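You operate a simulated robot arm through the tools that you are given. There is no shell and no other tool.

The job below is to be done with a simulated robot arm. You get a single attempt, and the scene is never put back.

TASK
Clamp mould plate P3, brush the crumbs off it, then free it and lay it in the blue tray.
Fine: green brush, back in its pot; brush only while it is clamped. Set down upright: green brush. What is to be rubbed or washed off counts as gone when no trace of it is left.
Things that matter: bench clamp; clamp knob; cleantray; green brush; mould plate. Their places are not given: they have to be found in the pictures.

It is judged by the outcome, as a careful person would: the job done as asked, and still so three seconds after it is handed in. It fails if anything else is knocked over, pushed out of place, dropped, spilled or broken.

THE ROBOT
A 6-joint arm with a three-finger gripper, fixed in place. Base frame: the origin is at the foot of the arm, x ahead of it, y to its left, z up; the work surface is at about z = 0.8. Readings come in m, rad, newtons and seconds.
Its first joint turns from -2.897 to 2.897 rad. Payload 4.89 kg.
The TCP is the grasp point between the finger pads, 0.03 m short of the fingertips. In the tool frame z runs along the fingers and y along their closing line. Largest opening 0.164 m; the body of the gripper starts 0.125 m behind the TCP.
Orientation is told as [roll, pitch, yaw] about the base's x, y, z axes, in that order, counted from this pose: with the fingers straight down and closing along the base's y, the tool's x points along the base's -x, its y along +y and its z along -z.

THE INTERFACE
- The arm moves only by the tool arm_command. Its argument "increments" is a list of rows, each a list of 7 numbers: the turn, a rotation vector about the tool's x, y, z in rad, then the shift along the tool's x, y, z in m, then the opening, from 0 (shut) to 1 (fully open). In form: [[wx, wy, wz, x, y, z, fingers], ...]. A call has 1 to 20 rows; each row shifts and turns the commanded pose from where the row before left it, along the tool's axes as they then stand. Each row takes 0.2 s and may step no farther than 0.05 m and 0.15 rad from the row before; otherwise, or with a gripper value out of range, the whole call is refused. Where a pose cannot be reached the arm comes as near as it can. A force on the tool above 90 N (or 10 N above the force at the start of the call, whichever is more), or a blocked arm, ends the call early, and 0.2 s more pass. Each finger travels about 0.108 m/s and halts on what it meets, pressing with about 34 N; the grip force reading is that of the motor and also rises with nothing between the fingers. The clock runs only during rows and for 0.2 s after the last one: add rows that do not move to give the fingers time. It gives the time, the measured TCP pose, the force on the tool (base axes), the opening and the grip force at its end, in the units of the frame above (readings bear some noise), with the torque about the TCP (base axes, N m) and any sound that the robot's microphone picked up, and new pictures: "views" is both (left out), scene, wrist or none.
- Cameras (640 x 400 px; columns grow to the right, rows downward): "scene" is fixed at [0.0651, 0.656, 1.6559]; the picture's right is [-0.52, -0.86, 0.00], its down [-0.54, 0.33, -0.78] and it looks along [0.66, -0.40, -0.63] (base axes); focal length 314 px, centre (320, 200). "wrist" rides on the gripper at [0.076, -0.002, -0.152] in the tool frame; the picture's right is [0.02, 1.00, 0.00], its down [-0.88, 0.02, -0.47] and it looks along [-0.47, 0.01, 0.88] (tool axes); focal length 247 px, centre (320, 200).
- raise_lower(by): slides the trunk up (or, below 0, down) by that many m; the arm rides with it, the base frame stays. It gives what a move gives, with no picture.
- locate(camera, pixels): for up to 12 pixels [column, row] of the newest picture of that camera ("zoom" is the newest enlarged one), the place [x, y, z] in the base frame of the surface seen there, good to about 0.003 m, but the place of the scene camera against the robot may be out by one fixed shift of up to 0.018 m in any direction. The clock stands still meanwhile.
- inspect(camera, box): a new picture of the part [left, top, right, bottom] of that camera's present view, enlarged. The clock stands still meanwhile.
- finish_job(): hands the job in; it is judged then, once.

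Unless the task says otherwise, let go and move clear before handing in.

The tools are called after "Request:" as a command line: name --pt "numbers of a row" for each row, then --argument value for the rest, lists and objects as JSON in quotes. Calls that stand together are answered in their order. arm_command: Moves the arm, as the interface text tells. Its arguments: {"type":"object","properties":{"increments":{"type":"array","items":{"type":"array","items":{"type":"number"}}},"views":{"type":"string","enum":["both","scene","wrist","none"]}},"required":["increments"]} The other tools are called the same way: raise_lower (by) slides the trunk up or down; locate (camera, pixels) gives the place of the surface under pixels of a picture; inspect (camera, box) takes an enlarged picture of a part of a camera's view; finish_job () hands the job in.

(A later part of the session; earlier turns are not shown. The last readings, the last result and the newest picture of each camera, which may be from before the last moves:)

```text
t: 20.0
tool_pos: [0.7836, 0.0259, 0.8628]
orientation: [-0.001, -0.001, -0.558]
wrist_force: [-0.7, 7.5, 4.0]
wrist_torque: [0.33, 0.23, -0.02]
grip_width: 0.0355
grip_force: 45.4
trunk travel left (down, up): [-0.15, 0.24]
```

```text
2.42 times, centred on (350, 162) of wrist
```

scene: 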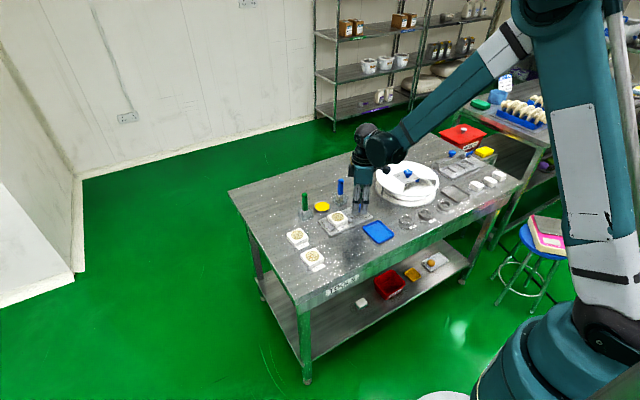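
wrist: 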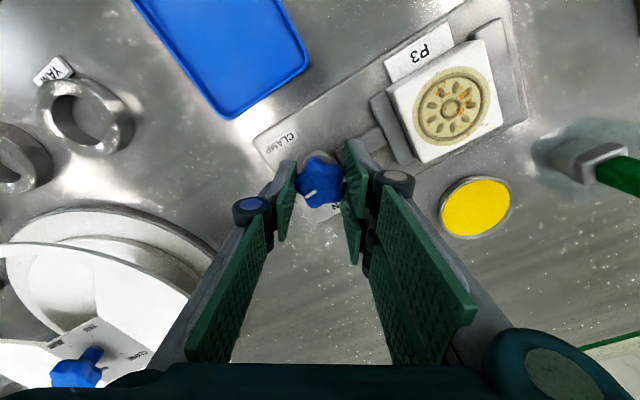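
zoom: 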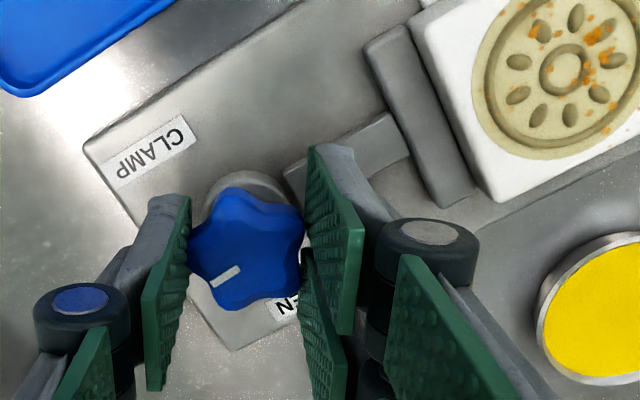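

The jaw is close to the plate and torque is still low; I'll keep turning clockwise.

Request:
arm_command --pt "0 0 0.1 0 0.0004 0 0.1" --pt "0 0 0.1 0 0 0 0.1" --pt "0 0 0.1 0 0 0 0.1" --pt "0 0 0.1 0 0 0 0.1" --pt "0 0 0.1 0 0 0 0.1" --pt "0 0 0 0 0 0 0.1" --views "wrist"

Request:
inspect --camera "wrist" --box '[220, 40, 480, 205]'

```text
t: 21.4
tool_pos: [0.7849, 0.0262, 0.8621]
orientation: [-0.001, 0.0, -1.059]
wrist_force: [-26.9, -8.3, -30.9]
wrist_torque: [-0.24, 0.39, -0.04]
grip_width: 0.0355
grip_force: 45.4
trunk travel left (down, up): [-0.15, 0.24]
```

wrist: 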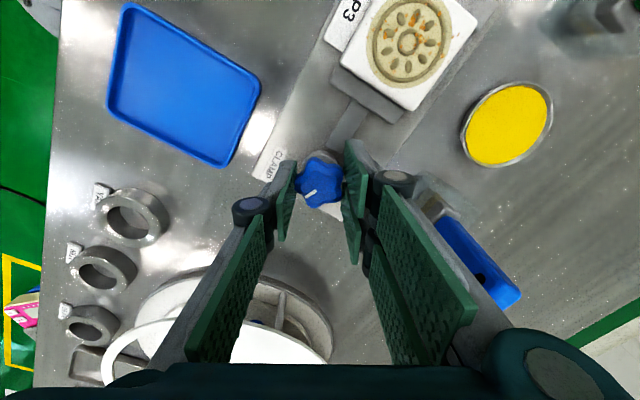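

```text
2.42 times, centred on (350, 122) of wrist
```

zoom: 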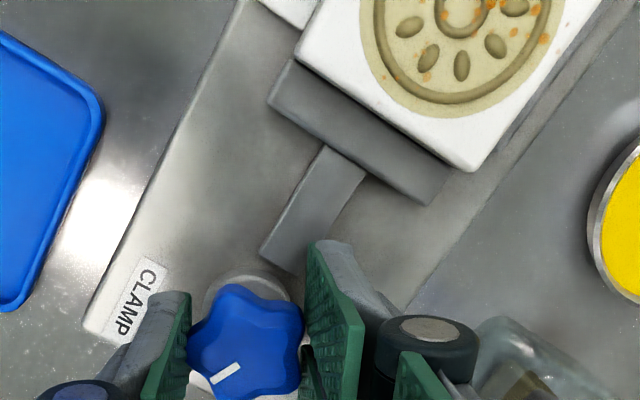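

Clockwise turn is at about 115°; I'll relieve the side force and go on.

Request:
arm_command --pt "0 0 0.08 0 -0.0012 0.001 0.1" --pt "0 0 0.08 0 0 0 0.1" --pt "0 0 0.08 0 0 0 0.1" --pt "0 0 0.08 0 0 0 0.1" --pt "0 0 0 0 0 0 0.1" --views "wrist"

Request:
inspect --camera "wrist" --box '[220, 40, 480, 205]'

Request:
inspect --camera "scene" --box '[310, 170, 400, 235]'

```text
t: 22.6
tool_pos: [0.7848, 0.0247, 0.8616]
orientation: [0.002, 0.0, -1.378]
wrist_force: [4.5, -5.8, 9.2]
wrist_torque: [-0.08, -0.3, 0.38]
grip_width: 0.036
grip_force: 45.4
trunk travel left (down, up): [-0.15, 0.24]
```

wrist: 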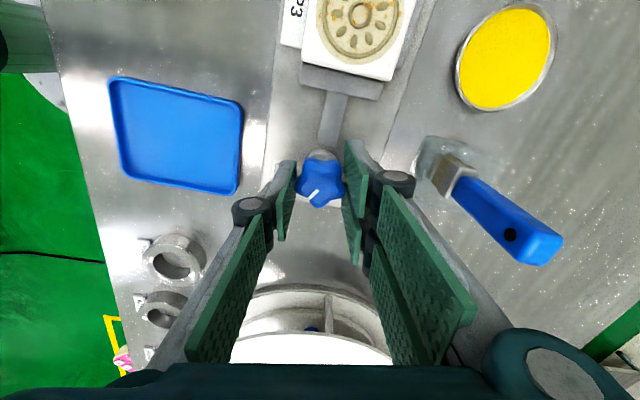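

```text
2.42 times, centred on (350, 122) of wrist
```

zoom: 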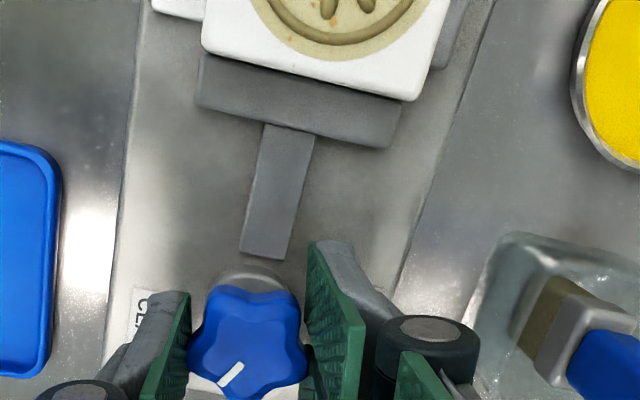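

```text
6.15 times, centred on (355, 202) of scene
```

zoom: 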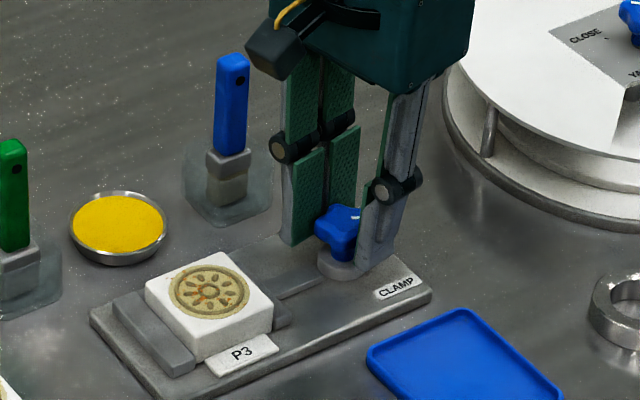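

The torque rose to 0.38 N m and the knob pointer lags slightly, so the clamp seems to be tightening. I'll turn a bit further to check for the stop.

Request:
arm_command --pt "0 0 0.06 0 0 -0.0004 0.1" --pt "0 0 0.06 0 0 0 0.1" --pt "0 0 0 0 0 0 0.1" --views "wrist"

Request:
inspect --camera "wrist" --box '[220, 40, 480, 205]'

```text
t: 23.4
tool_pos: [0.7848, 0.0255, 0.8621]
orientation: [0.0, -0.001, -1.498]
wrist_force: [5.6, 0.6, -1.2]
wrist_torque: [0.18, -0.29, 0.4]
grip_width: 0.0359
grip_force: 44.9
trunk travel left (down, up): [-0.15, 0.24]
```

wrist: 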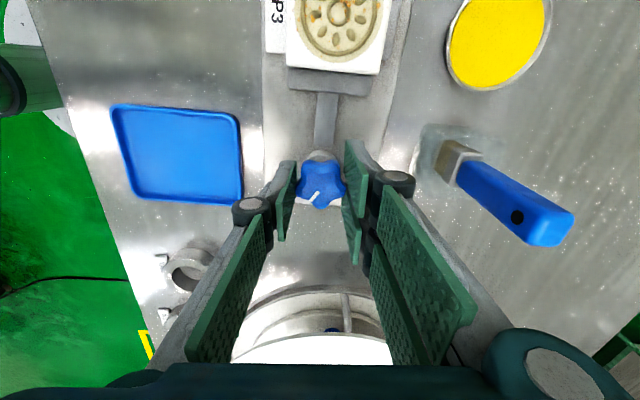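

```text
2.42 times, centred on (350, 122) of wrist
```

zoom: 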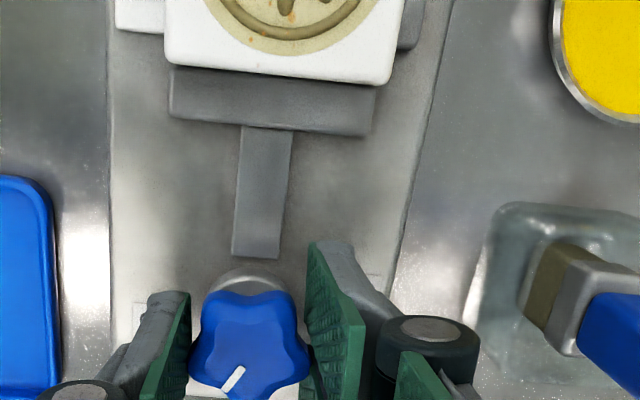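

The knob no longer follows (pointer slips against the fingers at a steady 0.4 N m), so it is at its end. I'll release and rise to check the jaw.

Request:
arm_command --pt "0 0 -0.1 0 0 0 0.1" --pt "0 0 0 0 0 0 0.35" --pt "0 0 0 0 0 0 0.45" --pt "0 0 0 0 0 0 0.45" --pt "0 0 0 0 0 -0.04 0.45" --pt "0 0 0 0 0 -0.045 0.45" --pt "0 0 0 0 0 -0.045 0.45" --pt "0 0 -0.14 0 0 0 0.45" --pt "0 0 -0.14 0 0 0 0.45" --pt "0 0 -0.14 0 0 0 0.45" --pt "0 0 -0.14 0 0 0 0.45" --pt "0 0 -0.14 0 0 0 0.45" --pt "0 0 -0.14 0 0 0 0.45" --pt "0 0 -0.14 0 0 0 0.45" --pt "0 0 -0.14 0 0 0 0.45" --pt "0 0 -0.14 0 0 0 0.45" --pt "0 0 -0.138 0 0 0 0.45" --pt "0 0 0 0 0 0 0.45" --views "both"

Request:
inspect --camera "wrist" --box '[280, 100, 480, 225]'

Request:
inspect --camera "scene" --box '[290, 180, 390, 245]'

```text
t: 27.2
tool_pos: [0.7844, 0.0256, 0.9929]
orientation: [0.001, -0.001, 0.002]
wrist_force: [-0.1, -0.3, 0.1]
wrist_torque: [-0.02, 0.04, -0.01]
grip_width: 0.0738
grip_force: 0.2
trunk travel left (down, up): [-0.15, 0.24]
```

scene: 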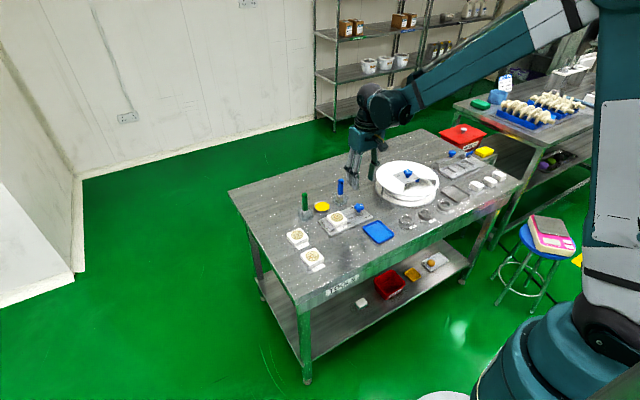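
wrist: 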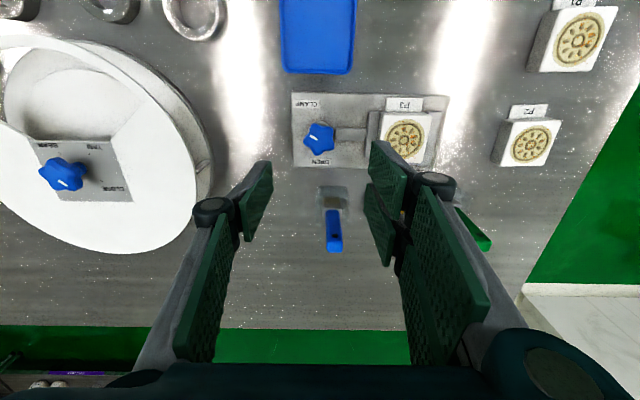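

```text
3.20 times, centred on (380, 162) of wrist
```

zoom: 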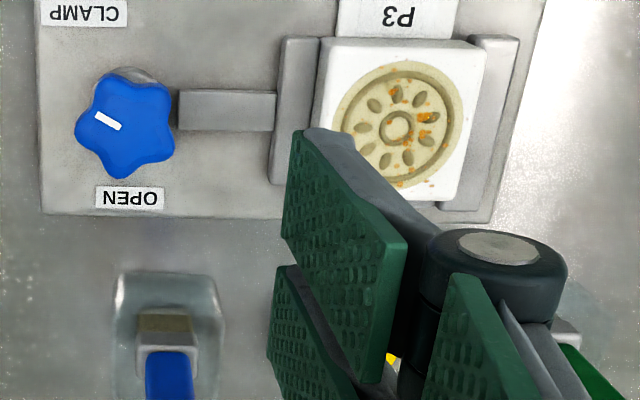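

```text
6.15 times, centred on (340, 212) of scene
```

zoom: 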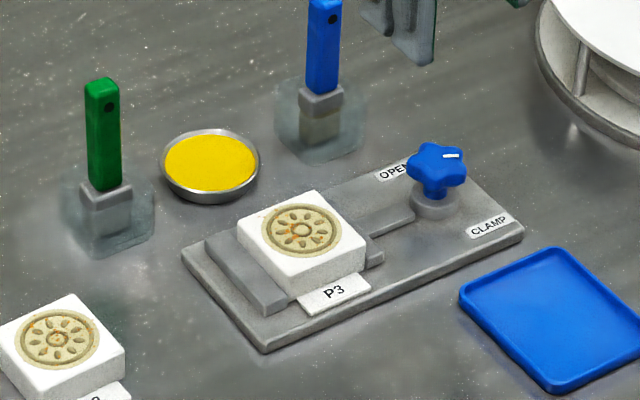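

The pointer has moved about 115° toward CLAMP and the moving jaw touches the plate, so P3 is clamped. Next I'll move to view the green brush from nearer.

Request:
arm_command --pt "0 0 0 0 0 -0.04 0.45" --pt "0 0 0 0 0.048 0 0.45" --pt "0 0 0 0 0.048 0 0.45" --pt "0 0 0 0 0.048 0 0.45" --pt "0 0 0 0 0.046 0 0.45" --pt "0 0 0 0 0 0 0.45" --views "wrist"

Request:
inspect --camera "wrist" --box '[240, 120, 400, 220]'

Request:
inspect --camera "scene" --box '[285, 180, 345, 220]'

```text
t: 28.6
tool_pos: [0.7817, 0.2147, 1.034]
orientation: [0.0, 0.001, 0.0]
wrist_force: [1.0, 0.9, -0.5]
wrist_torque: [-0.02, 0.02, -0.03]
grip_width: 0.0737
grip_force: 0.1
trunk travel left (down, up): [-0.15, 0.24]
```

wrist: 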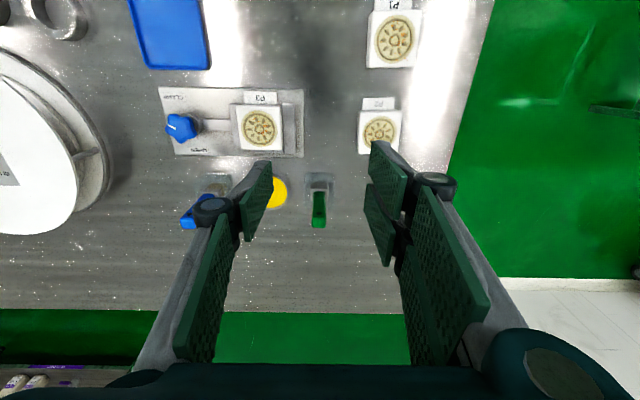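

```text
4.00 times, centred on (320, 170) of wrist
```

zoom: 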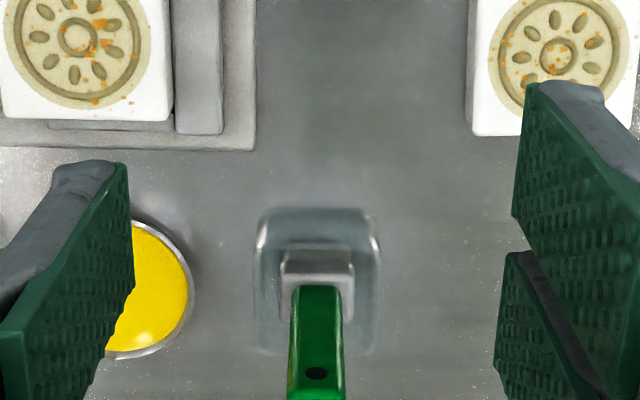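

```text
10.00 times, centred on (315, 200) of scene
```

zoom: 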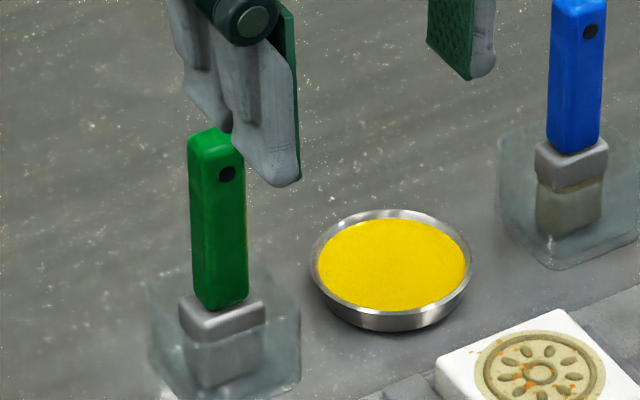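

The green brush stands in a clear pot at wrist (319,205). I'll locate handle, ferrule and pot points.

Request:
locate --camera "wrist" --pixels '[[319.5, 195], [319.5, 205], [319.5, 215], [319.5, 222], [319.5, 226], [313.5, 215], [325.5, 215], [312, 187], [327, 187], [319, 184], [304, 190], [334, 190]]'

Request:
locate --camera "scene" --pixels '[[316, 195], [317, 205], [318, 207], [315.5, 194], [313, 200], [319, 200], [312, 209], [320, 208], [317, 212], [308, 210], [322, 209], [317, 218]]'

```text
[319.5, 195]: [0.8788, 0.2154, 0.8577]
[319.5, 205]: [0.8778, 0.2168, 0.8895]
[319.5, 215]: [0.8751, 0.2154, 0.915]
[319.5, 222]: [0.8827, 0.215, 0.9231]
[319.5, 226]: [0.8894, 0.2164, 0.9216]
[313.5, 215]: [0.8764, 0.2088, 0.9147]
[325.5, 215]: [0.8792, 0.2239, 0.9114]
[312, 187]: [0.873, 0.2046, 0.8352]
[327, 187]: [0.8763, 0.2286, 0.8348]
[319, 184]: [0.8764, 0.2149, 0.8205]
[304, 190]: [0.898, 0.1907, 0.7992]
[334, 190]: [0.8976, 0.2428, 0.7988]
```

```text
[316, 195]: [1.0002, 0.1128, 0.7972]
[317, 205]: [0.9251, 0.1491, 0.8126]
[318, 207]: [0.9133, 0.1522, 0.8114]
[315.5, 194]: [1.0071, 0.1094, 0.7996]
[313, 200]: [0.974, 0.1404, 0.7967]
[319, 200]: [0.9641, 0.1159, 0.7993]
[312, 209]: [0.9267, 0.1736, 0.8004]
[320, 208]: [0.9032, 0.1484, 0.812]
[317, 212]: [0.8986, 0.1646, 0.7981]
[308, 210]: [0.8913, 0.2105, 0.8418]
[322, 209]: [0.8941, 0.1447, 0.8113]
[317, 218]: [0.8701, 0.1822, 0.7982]
```

The handle is centred near (0.885, 0.216), 16 mm wide in y, top at 0.923. I'll go above it and look, then descend.

Request:
arm_command --pt "0 0 0 -0.045 0.001 0 0.35" --pt "0 0 0 -0.045 0 0 0.35" --pt "0 0 0 -0.013 0 0 0.35" --pt "0 0 0 0 0 0.045 0.35" --pt "0 0 0 0 0 0 0.35" --views "both"

Request:
inspect --camera "wrist" --box '[240, 120, 400, 220]'

Request:
locate --camera "zoom" --pixels '[[320, 60], [320, 100], [320, 130], [320, 150], [290, 120], [350, 120], [320, 200]]'

```text
t: 29.8
tool_pos: [0.891, 0.2173, 0.9868]
orientation: [0.0, 0.002, 0.0]
wrist_force: [-0.4, 0.4, -0.3]
wrist_torque: [0.0, 0.02, -0.01]
grip_width: 0.0572
grip_force: 0.0
trunk travel left (down, up): [-0.15, 0.24]
```

scene: 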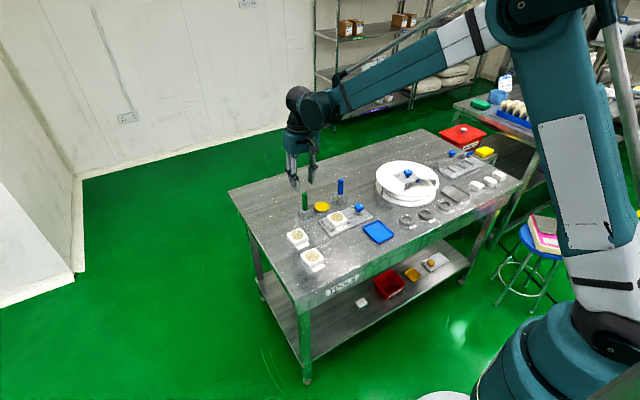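
wrist: 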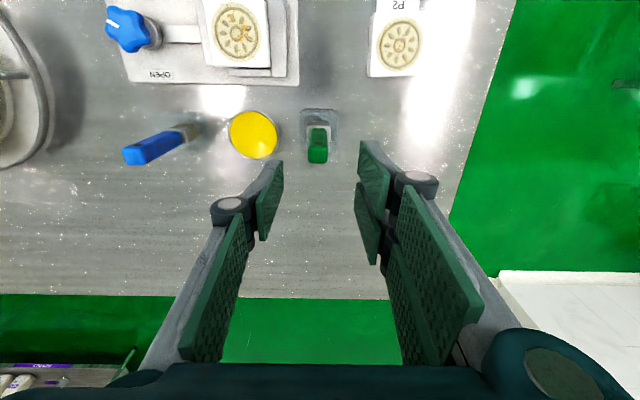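

```text
4.00 times, centred on (320, 170) of wrist
```

zoom: 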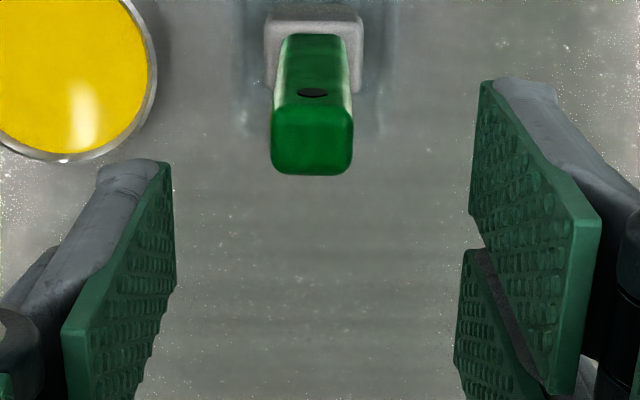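

```text
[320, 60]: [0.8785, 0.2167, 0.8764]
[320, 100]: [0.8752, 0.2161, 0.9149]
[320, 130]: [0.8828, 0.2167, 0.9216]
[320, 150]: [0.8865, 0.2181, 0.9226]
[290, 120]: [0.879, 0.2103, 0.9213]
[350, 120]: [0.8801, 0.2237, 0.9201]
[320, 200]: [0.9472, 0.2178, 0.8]
```

The handle top runs x 0.877–0.892, y 0.209–0.224; the tool is 6 mm too far out. I'll correct and descend halfway to check.

Request:
arm_command --pt "0 0 0 0.006 0 0 0.35" --pt "0 0 0 0 0 0.04 0.35" --pt "0 0 0 0 0 0 0.35" --views "wrist"

Request:
inspect --camera "wrist" --box '[240, 120, 400, 220]'

Request:
locate --camera "zoom" --pixels '[[320, 130], [320, 160], [320, 190], [320, 210], [280, 170], [365, 170]]'

```text
t: 30.6
tool_pos: [0.88, 0.2154, 0.947]
orientation: [0.0, 0.001, 0.0]
wrist_force: [0.2, -0.5, 0.9]
wrist_torque: [0.0, -0.02, -0.02]
grip_width: 0.0572
grip_force: 0.0
trunk travel left (down, up): [-0.15, 0.24]
```

wrist: 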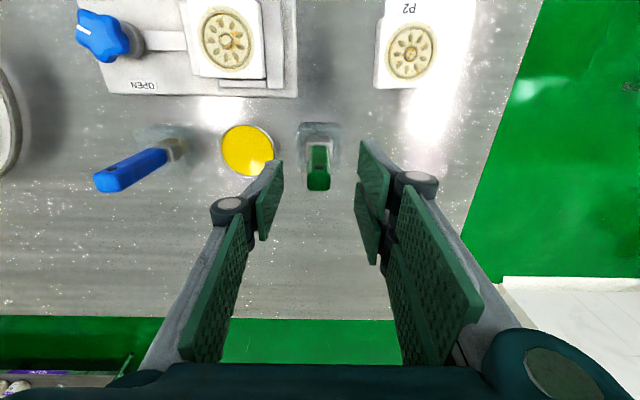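

```text
4.00 times, centred on (320, 170) of wrist
```

zoom: 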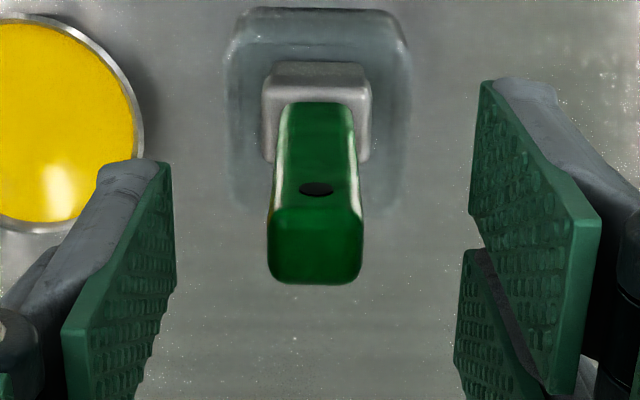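

```text
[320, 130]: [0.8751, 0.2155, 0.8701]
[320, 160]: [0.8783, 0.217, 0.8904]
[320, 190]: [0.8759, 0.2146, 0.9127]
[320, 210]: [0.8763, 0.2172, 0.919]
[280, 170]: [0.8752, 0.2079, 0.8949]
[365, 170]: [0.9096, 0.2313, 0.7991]
```

The handle is well between the pads; I'll nudge +4 mm in x, descend to grip mid-handle, and close.

Request:
arm_command --pt "0 0 0 -0.004 0.001 0.025 0.35" --pt "0 0 0 0 0 0.028 0.35" --pt "0 0 0 0 0 0 0.35" --pt "0 0 0 0 0 0 0.2" --pt "0 0 0 0 0 0 0.0" --pt "0 0 0 0 0 0 0.0" --pt "0 0 0 0 0 0 0.0" --views "both"

Request:
inspect --camera "wrist" --box '[240, 120, 400, 220]'

Request:
inspect --camera "scene" --box '[275, 170, 355, 220]'

```text
t: 32.2
tool_pos: [0.884, 0.218, 0.8939]
orientation: [0.001, -0.001, -0.001]
wrist_force: [-1.0, -0.9, 0.4]
wrist_torque: [-0.01, -0.03, 0.01]
grip_width: 0.0183
grip_force: 33.8
trunk travel left (down, up): [-0.15, 0.24]
```

scene: 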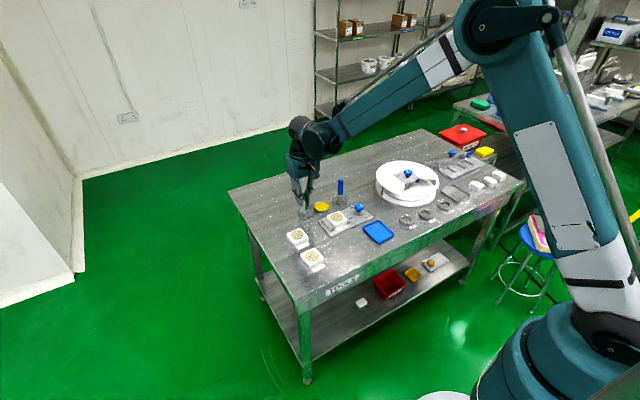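
wrist: 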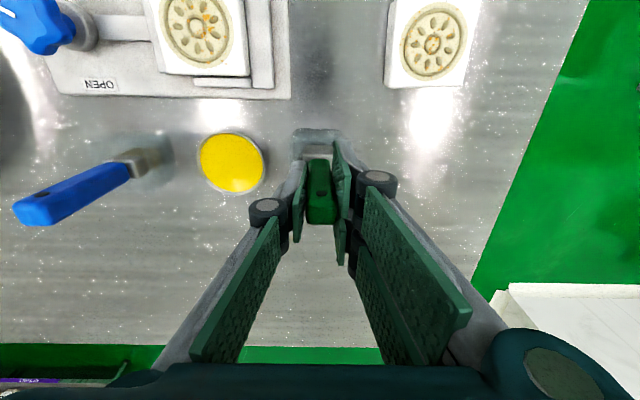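

```text
4.00 times, centred on (320, 170) of wrist
```

zoom: 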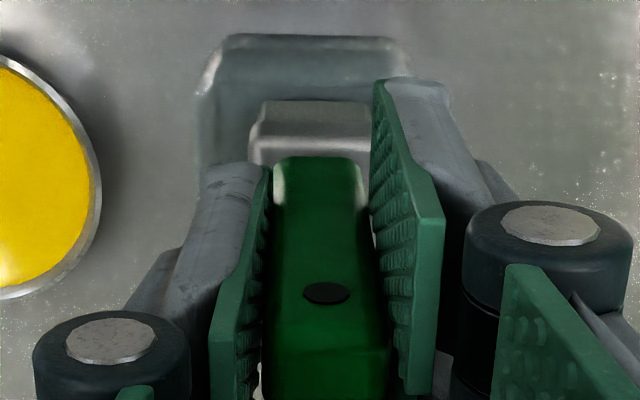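

```text
8.00 times, centred on (315, 195) of scene
```

zoom: 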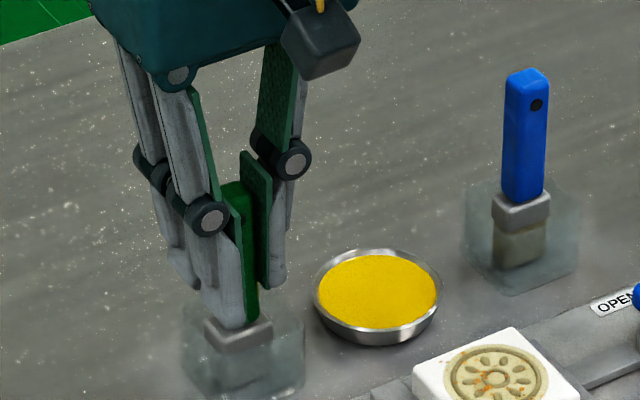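

The handle is gripped at 0.0183 m. I'll lift straight up 0.10 m and check the pot stayed.

Request:
arm_command --pt "0 0 0 0 0 -0.02 0" --pt "0 0 0 0 0 -0.03 0" --pt "0 0 0 0 0 -0.03 0" --pt "0 0 0 0 0 -0.02 0" --pt "0 0 0 0 0 0 0" --views "both"

Request:
inspect --camera "wrist" --box '[240, 120, 400, 220]'

Request:
inspect --camera "scene" --box '[275, 170, 355, 220]'

```text
t: 33.4
tool_pos: [0.8859, 0.2171, 0.9945]
orientation: [0.0, 0.0, -0.001]
wrist_force: [-0.8, -1.3, 0.2]
wrist_torque: [-0.01, -0.09, 0.01]
grip_width: 0.0187
grip_force: 33.8
trunk travel left (down, up): [-0.15, 0.24]
```

scene: 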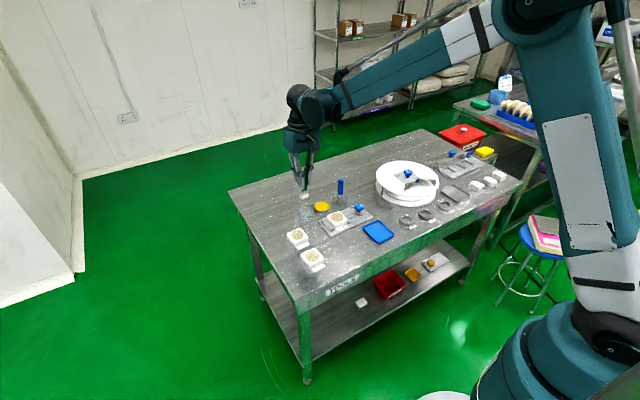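
wrist: 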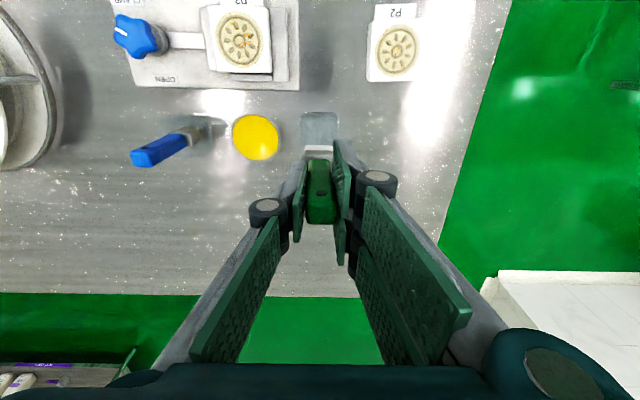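

```text
4.00 times, centred on (320, 170) of wrist
```

zoom: 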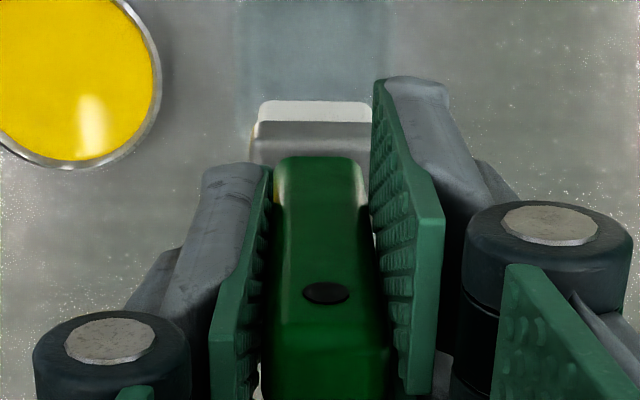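

```text
8.00 times, centred on (315, 195) of scene
```

zoom: 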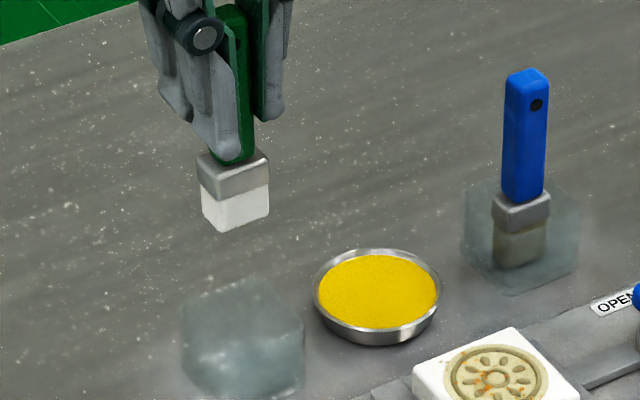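

The brush came out alone, the pot stayed put. I'll locate the bristle bottom relative to the tool.

Request:
locate --camera "zoom" --pixels '[[225, 224], [225, 215], [240, 222], [207, 210], [262, 213], [265, 195], [225, 192], [235, 150], [225, 180], [245, 290], [200, 310], [240, 310]]'

```text
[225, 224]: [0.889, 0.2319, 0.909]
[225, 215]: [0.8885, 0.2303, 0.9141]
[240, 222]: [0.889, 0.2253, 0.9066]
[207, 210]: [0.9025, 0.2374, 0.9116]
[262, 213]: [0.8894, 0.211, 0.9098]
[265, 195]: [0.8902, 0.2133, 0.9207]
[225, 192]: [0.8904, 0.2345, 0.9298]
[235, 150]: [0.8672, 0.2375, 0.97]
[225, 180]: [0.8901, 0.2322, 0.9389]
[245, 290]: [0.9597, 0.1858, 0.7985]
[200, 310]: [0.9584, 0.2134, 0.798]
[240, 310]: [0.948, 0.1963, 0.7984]
```

The bristle bottom is about 0.088 m below the TCP. I'll get the clamped plate's present place from this view.

Request:
inspect --camera "wrist" --box '[180, 0, 340, 100]'

Request:
locate --camera "zoom" --pixels '[[115, 30], [340, 30], [355, 265], [130, 265], [235, 150], [310, 45], [345, 180], [110, 150], [365, 150], [240, 275], [100, 200], [375, 250]]'

```text
4.00 times, centred on (260, 50) of wrist
```

zoom: 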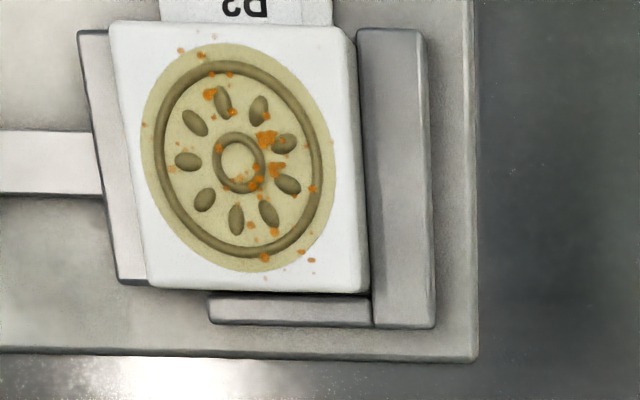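

```text
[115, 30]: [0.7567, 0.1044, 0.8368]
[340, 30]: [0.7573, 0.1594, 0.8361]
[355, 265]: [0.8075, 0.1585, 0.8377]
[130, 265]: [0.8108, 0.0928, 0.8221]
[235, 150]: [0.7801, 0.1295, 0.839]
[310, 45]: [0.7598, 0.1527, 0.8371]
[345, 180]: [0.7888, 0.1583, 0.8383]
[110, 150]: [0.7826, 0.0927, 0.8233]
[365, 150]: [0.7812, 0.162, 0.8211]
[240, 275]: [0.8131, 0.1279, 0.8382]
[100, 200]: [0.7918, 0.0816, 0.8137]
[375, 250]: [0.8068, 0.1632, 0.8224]
```

Plate now spans x 0.756–0.814, y 0.102–0.160, top 0.838, held by both jaws; crumbs cover the disc and some at the edges. I'll move the brush over it.

Request:
arm_command --pt "0 0 0 0.03 -0.03 0 0" --pt "0 0 0 0.035 -0.03 0 0" --pt "0 0 0 0.035 -0.026 0 0" --pt "0 0 0 0 0 0.03 0" --pt "0 0 0 0 0 0.025 0" --pt "0 0 0 0 0 0 0" --views "both"

Request:
inspect --camera "scene" --box '[300, 180, 380, 230]'

Request:
inspect --camera "wrist" --box '[240, 90, 400, 190]'

```text
t: 34.8
tool_pos: [0.7841, 0.1319, 0.9378]
orientation: [0.0, 0.001, -0.001]
wrist_force: [-0.2, -0.7, 0.9]
wrist_torque: [0.02, 0.0, -0.04]
grip_width: 0.0181
grip_force: 33.8
trunk travel left (down, up): [-0.15, 0.24]
```

scene: 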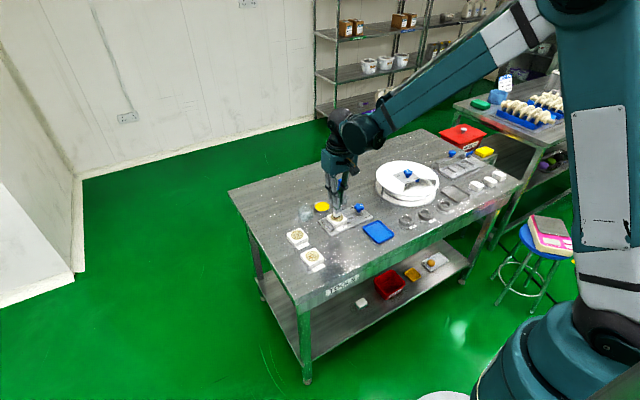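
wrist: 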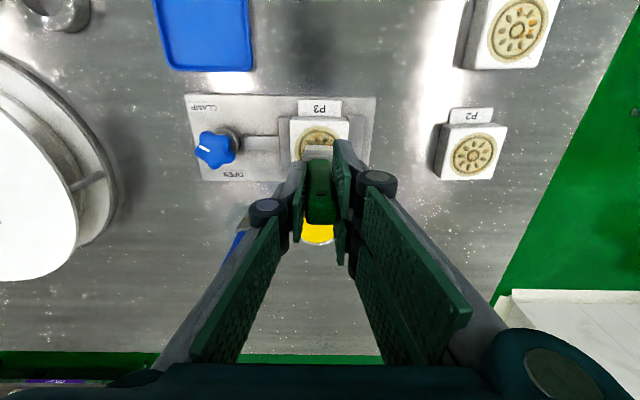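

```text
8.00 times, centred on (340, 205) of scene
```

zoom: 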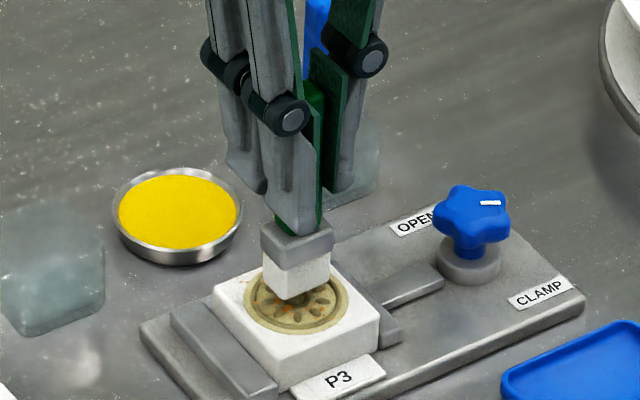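

```text
4.00 times, centred on (320, 140) of wrist
```

zoom: 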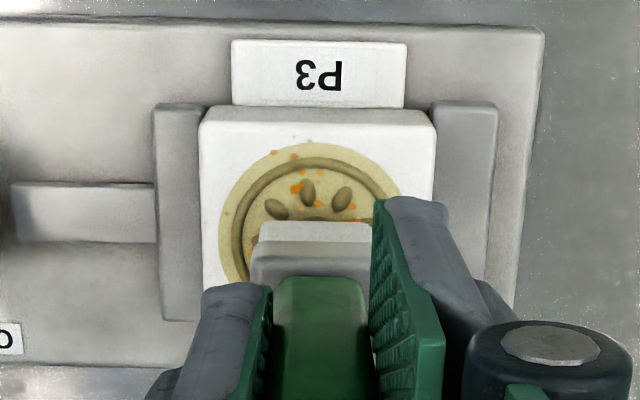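

The bristles are about 1 cm above the plate; I'll lower carefully until force shows.

Request:
arm_command --pt "0 0 0 0 0 0.006 0" --pt "0 0 0 0 0 0.002 0" --pt "0 0 0 0 0 0 0" --views "none"

Request:
arm_command --pt "0 0 0 0 0 0.002 0" --pt "0 0 0 0 0 0 0" --views "none"

Request:
arm_command --pt "0 0 0 0 0 0.002 0" --pt "0 0 0 0 0 0 0" --views "none"

```text
t: 35.6
tool_pos: [0.7848, 0.1313, 0.9302]
orientation: [-0.003, 0.0, 0.001]
wrist_force: [0.0, -0.2, -0.9]
wrist_torque: [0.01, -0.02, -0.02]
grip_width: 0.0187
grip_force: 34.0
trunk travel left (down, up): [-0.15, 0.24]
```

```text
t: 36.2
tool_pos: [0.785, 0.1314, 0.9292]
orientation: [-0.001, 0.0, -0.002]
wrist_force: [0.3, -0.4, -0.2]
wrist_torque: [0.02, 0.01, -0.02]
grip_width: 0.0183
grip_force: 34.7
trunk travel left (down, up): [-0.15, 0.24]
```

```text
t: 36.8
tool_pos: [0.7845, 0.1318, 0.9275]
orientation: [0.0, 0.0, 0.0]
wrist_force: [0.6, 0.0, 5.2]
wrist_torque: [0.06, -0.04, -0.02]
grip_width: 0.0182
grip_force: 33.9
trunk travel left (down, up): [-0.15, 0.24]
```

Contact is felt (5 N). I'll lift a little, go to the near corner of the plate, press lightly and begin back-and-forth strokes.

Request:
arm_command --pt "0 0 0 0 0 -0.01 0" --pt "0 0 0 0.0245 -0.0255 0 0" --pt "0 0 0 0 0 0.0095 0" --pt "0 0 0 0 0 0.0015 0" --pt "0 0 0 -0.017 0 0 0" --pt "0 0 0 -0.017 0 0 0" --pt "0 0 0 -0.018 0 0 0" --pt "0 0 0 0 0 0 0" --views "wrist"

Request:
inspect --camera "wrist" --box '[240, 60, 400, 160]'

```text
t: 38.6
tool_pos: [0.8128, 0.1061, 0.9247]
orientation: [-0.001, 0.0, 0.003]
wrist_force: [-0.4, 0.9, 12.2]
wrist_torque: [0.03, 0.07, -0.01]
grip_width: 0.0182
grip_force: 34.1
trunk travel left (down, up): [-0.15, 0.24]
```

wrist: 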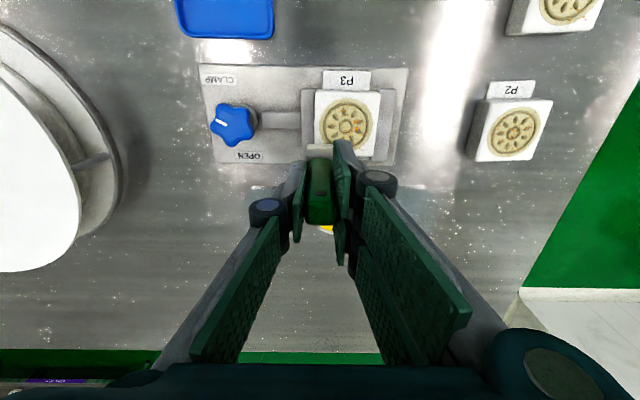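

```text
4.00 times, centred on (320, 110) of wrist
```

zoom: 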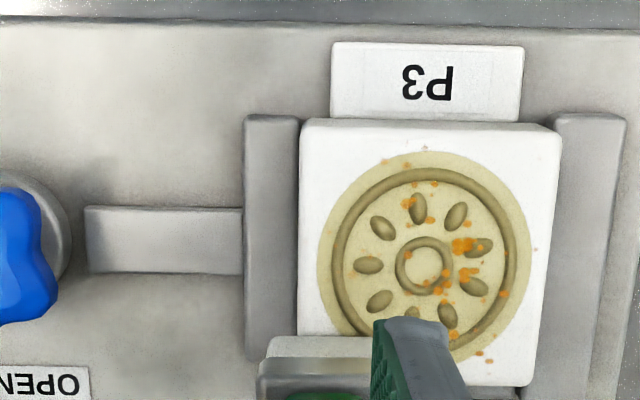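

The left strip is clean already and the contact force is a gentle 12 N. I'll continue the zigzag across the plate.

Request:
arm_command --pt "0 0 0 0 0.01 0 0" --pt "0 0 0 0.0175 0 0 0" --pt "0 0 0 0.0175 0 0 0" --pt "0 0 0 0.0175 0 0 0" --pt "0 0 0 0 0.01 0 0" --pt "0 0 0 -0.0175 0 0 0" --pt "0 0 0 -0.0175 0 0 0" --pt "0 0 0 -0.0175 0 0 0" --pt "0 0 0 0 0.01 0 0" --pt "0 0 0 0.0175 0 0 0" --pt "0 0 0 0.0175 0 0 0" --pt "0 0 0 0.0175 0 0 0" --pt "0 0 0 0 0.01 0 0" --pt "0 0 0 -0.0175 0 0 0" --pt "0 0 0 -0.0175 0 0 0" --pt "0 0 0 -0.0175 0 0 0" --pt "0 0 0 0 0 0 0" --views "wrist"

Request:
inspect --camera "wrist" --box '[240, 60, 400, 160]'

```text
t: 42.2
tool_pos: [0.8132, 0.1456, 0.9257]
orientation: [0.0, 0.0, 0.0]
wrist_force: [0.1, 0.3, -0.5]
wrist_torque: [0.0, 0.03, 0.01]
grip_width: 0.0181
grip_force: 33.9
trunk travel left (down, up): [-0.15, 0.24]
```

wrist: 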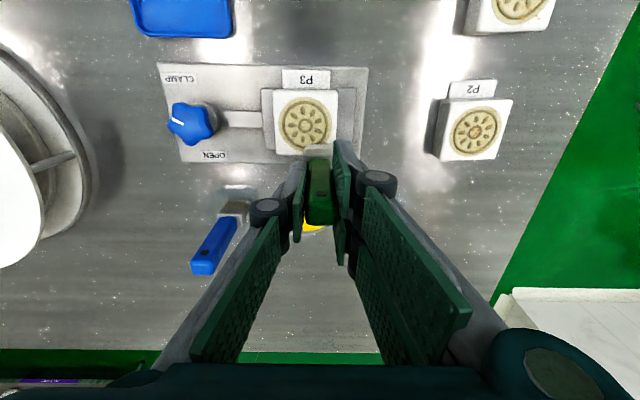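

```text
4.00 times, centred on (320, 110) of wrist
```

zoom: 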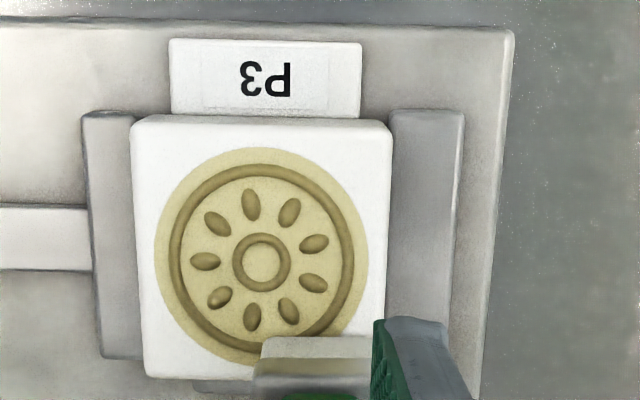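

The visible disc is clean. I'll press a touch more and finish the last strip and far edge.

Request:
arm_command --pt "0 0 0 0 0 0.0015 0" --pt "0 0 0 0 0.01 0 0" --pt "0 0 0 0.0175 0 0 0" --pt "0 0 0 0.0175 0 0 0" --pt "0 0 0 0.0175 0 0 0" --pt "0 0 0 0 -0.012 0 0" --pt "0 0 0 -0.0175 0 0 0" --pt "0 0 0 -0.0175 0 0 0" --pt "0 0 0 -0.0175 0 0 0" --pt "0 0 0 0 -0.02 0 0" --pt "0 0 0 0 -0.018 0 0" --pt "0 0 0 0.0175 0 0 0" --pt "0 0 0 0.0175 0 0 0" --pt "0 0 0 0.0175 0 0 0" --pt "0 0 0 0 0.02 0 0" --pt "0 0 0 0 0.02 0 0" --pt "0 0 0 0 0 0 0" --views "none"

Request:
arm_command --pt "0 0 0 0 0 -0.03 0" --pt "0 0 0 0 0.02 -0.035 0" --pt "0 0 0 -0.03 0.03 0 0" --pt "0 0 0 -0.04 0.02 0 0" --pt "0 0 0 -0.04 0.005 0 0" --pt "0 0 0 0 0 0 0" --views "both"

Request:
inspect --camera "wrist" --box '[180, 0, 340, 100]'

Request:
inspect --camera "scene" --box '[285, 170, 365, 220]'

```text
t: 45.8
tool_pos: [0.7604, 0.1473, 0.9243]
orientation: [0.001, -0.001, -0.001]
wrist_force: [0.3, 0.6, -0.8]
wrist_torque: [-0.02, -0.01, 0.01]
grip_width: 0.0182
grip_force: 34.2
trunk travel left (down, up): [-0.15, 0.24]
```

```text
t: 47.2
tool_pos: [0.8717, 0.221, 0.9885]
orientation: [0.001, -0.001, 0.0]
wrist_force: [1.1, 0.4, -0.6]
wrist_torque: [-0.02, 0.13, 0.01]
grip_width: 0.0184
grip_force: 34.0
trunk travel left (down, up): [-0.15, 0.24]
```

scene: 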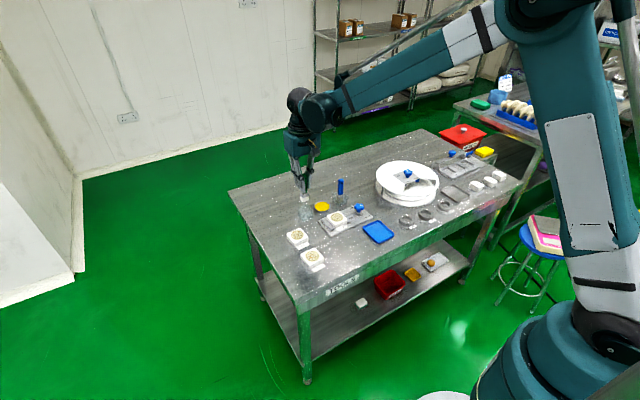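
wrist: 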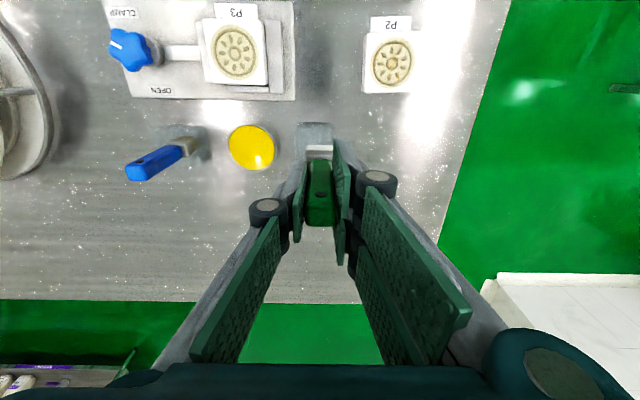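

```text
4.00 times, centred on (260, 50) of wrist
```

zoom: 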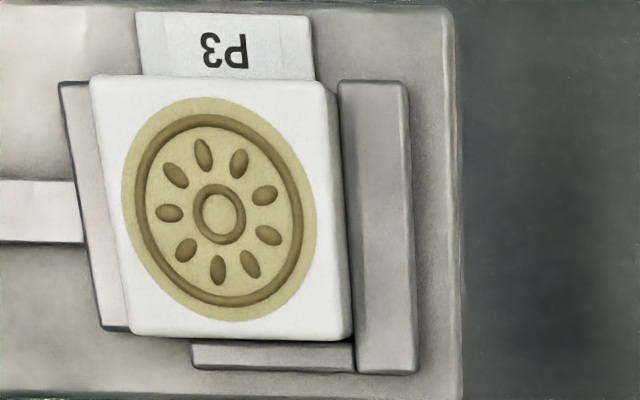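

```text
8.00 times, centred on (325, 195) of scene
```

zoom: 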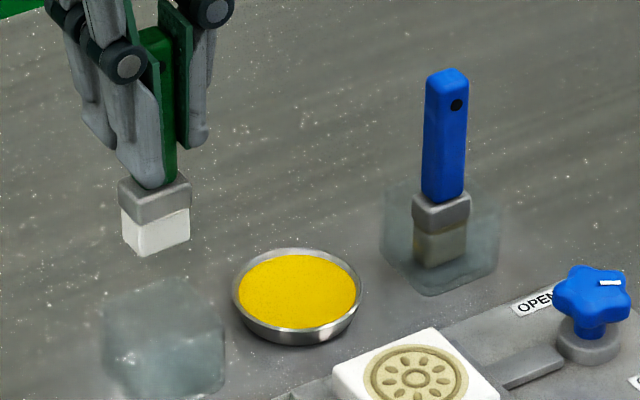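

P3 is clean with no trace left. Now I'll line the brush up above its pot using the exact reverse of my moves.

Request:
arm_command --pt "0 0 0 -0.015 -0.0035 0 0" --pt "0 0 0 0 0 0 0" --pt "0 0 0 0 0 0 0" --views "both"

Request:
inspect --camera "wrist" --box '[240, 120, 400, 220]'

Request:
inspect --camera "scene" --box '[275, 170, 355, 220]'

```text
t: 48.0
tool_pos: [0.887, 0.2184, 0.9896]
orientation: [0.0, 0.0, -0.001]
wrist_force: [0.7, -0.5, -0.8]
wrist_torque: [0.01, 0.04, -0.04]
grip_width: 0.0182
grip_force: 34.2
trunk travel left (down, up): [-0.15, 0.24]
```

scene: 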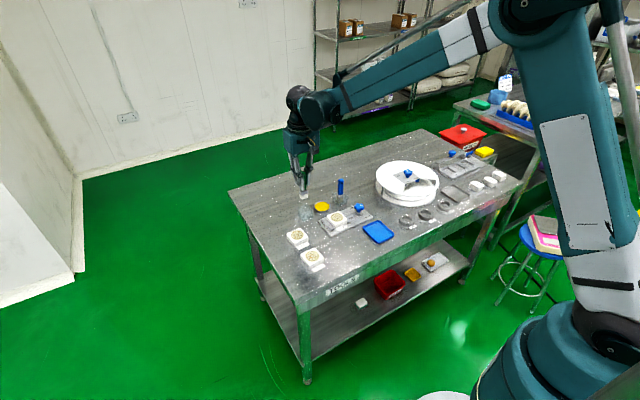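
wrist: 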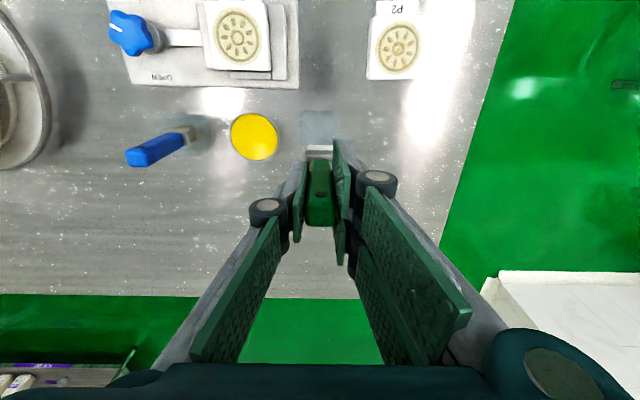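

```text
4.00 times, centred on (320, 170) of wrist
```

zoom: 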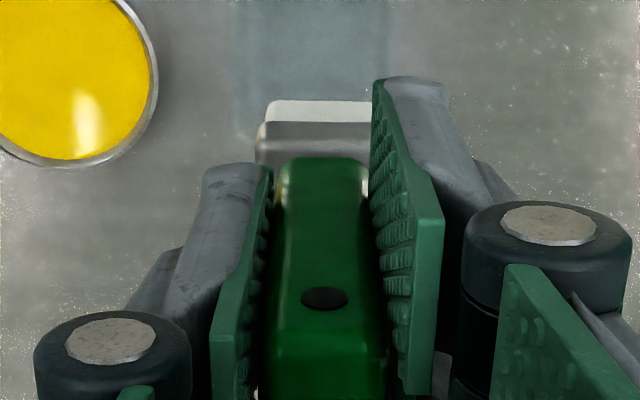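

```text
8.00 times, centred on (315, 195) of scene
```

zoom: 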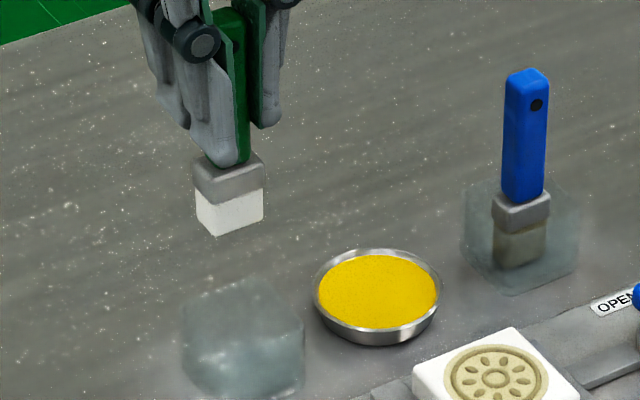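

The brush sits in the grip as before; I'll lower to just above the pot rim and check alignment.

Request:
arm_command --pt "0 0 0 0 0 0.03 0" --pt "0 0 0 0 0 0.025 0" --pt "0 0 0 0 0 0 0" --views "both"

Request:
inspect --camera "wrist" --box '[240, 100, 400, 200]'

Request:
inspect --camera "scene" --box '[285, 185, 345, 222]'

```text
t: 48.8
tool_pos: [0.8847, 0.2171, 0.9344]
orientation: [0.0, 0.001, 0.0]
wrist_force: [-0.2, -0.2, -0.1]
wrist_torque: [-0.03, 0.03, 0.0]
grip_width: 0.0183
grip_force: 33.9
trunk travel left (down, up): [-0.15, 0.24]
```

scene: 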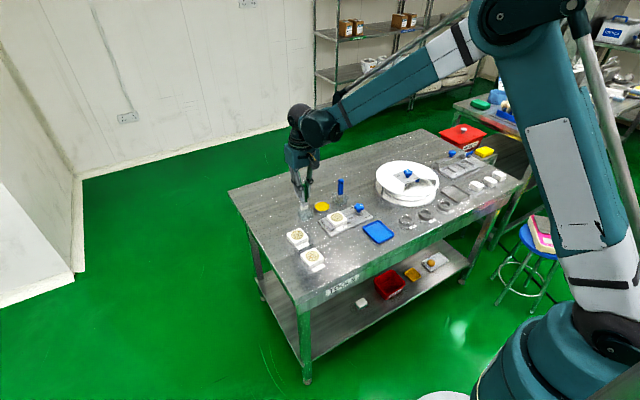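
wrist: 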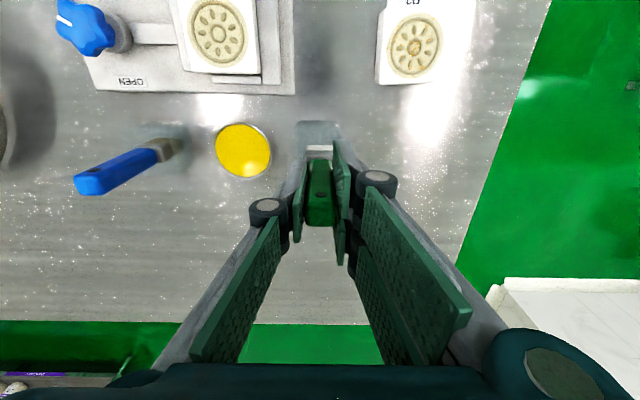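

```text
4.00 times, centred on (320, 150) of wrist
```

zoom: 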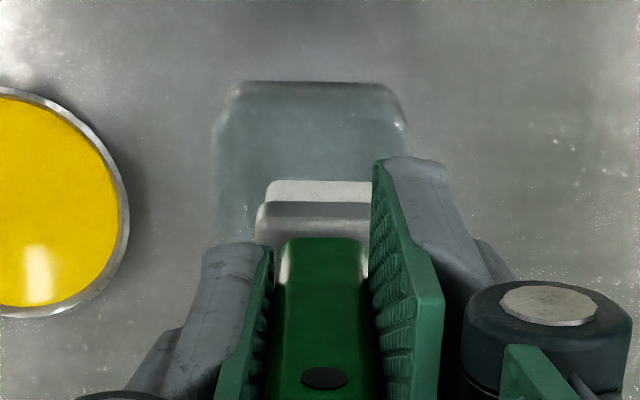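

```text
10.67 times, centred on (315, 204) of scene
```

zoom: 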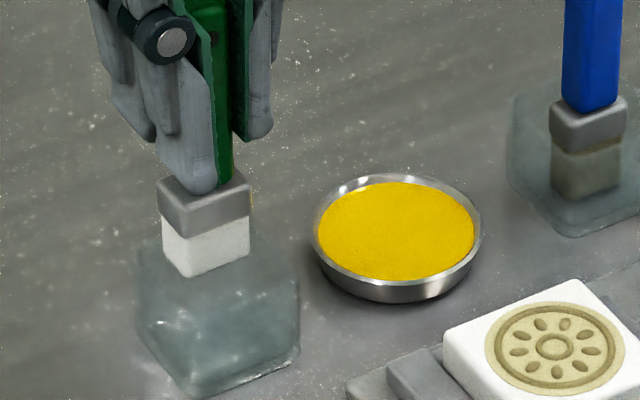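

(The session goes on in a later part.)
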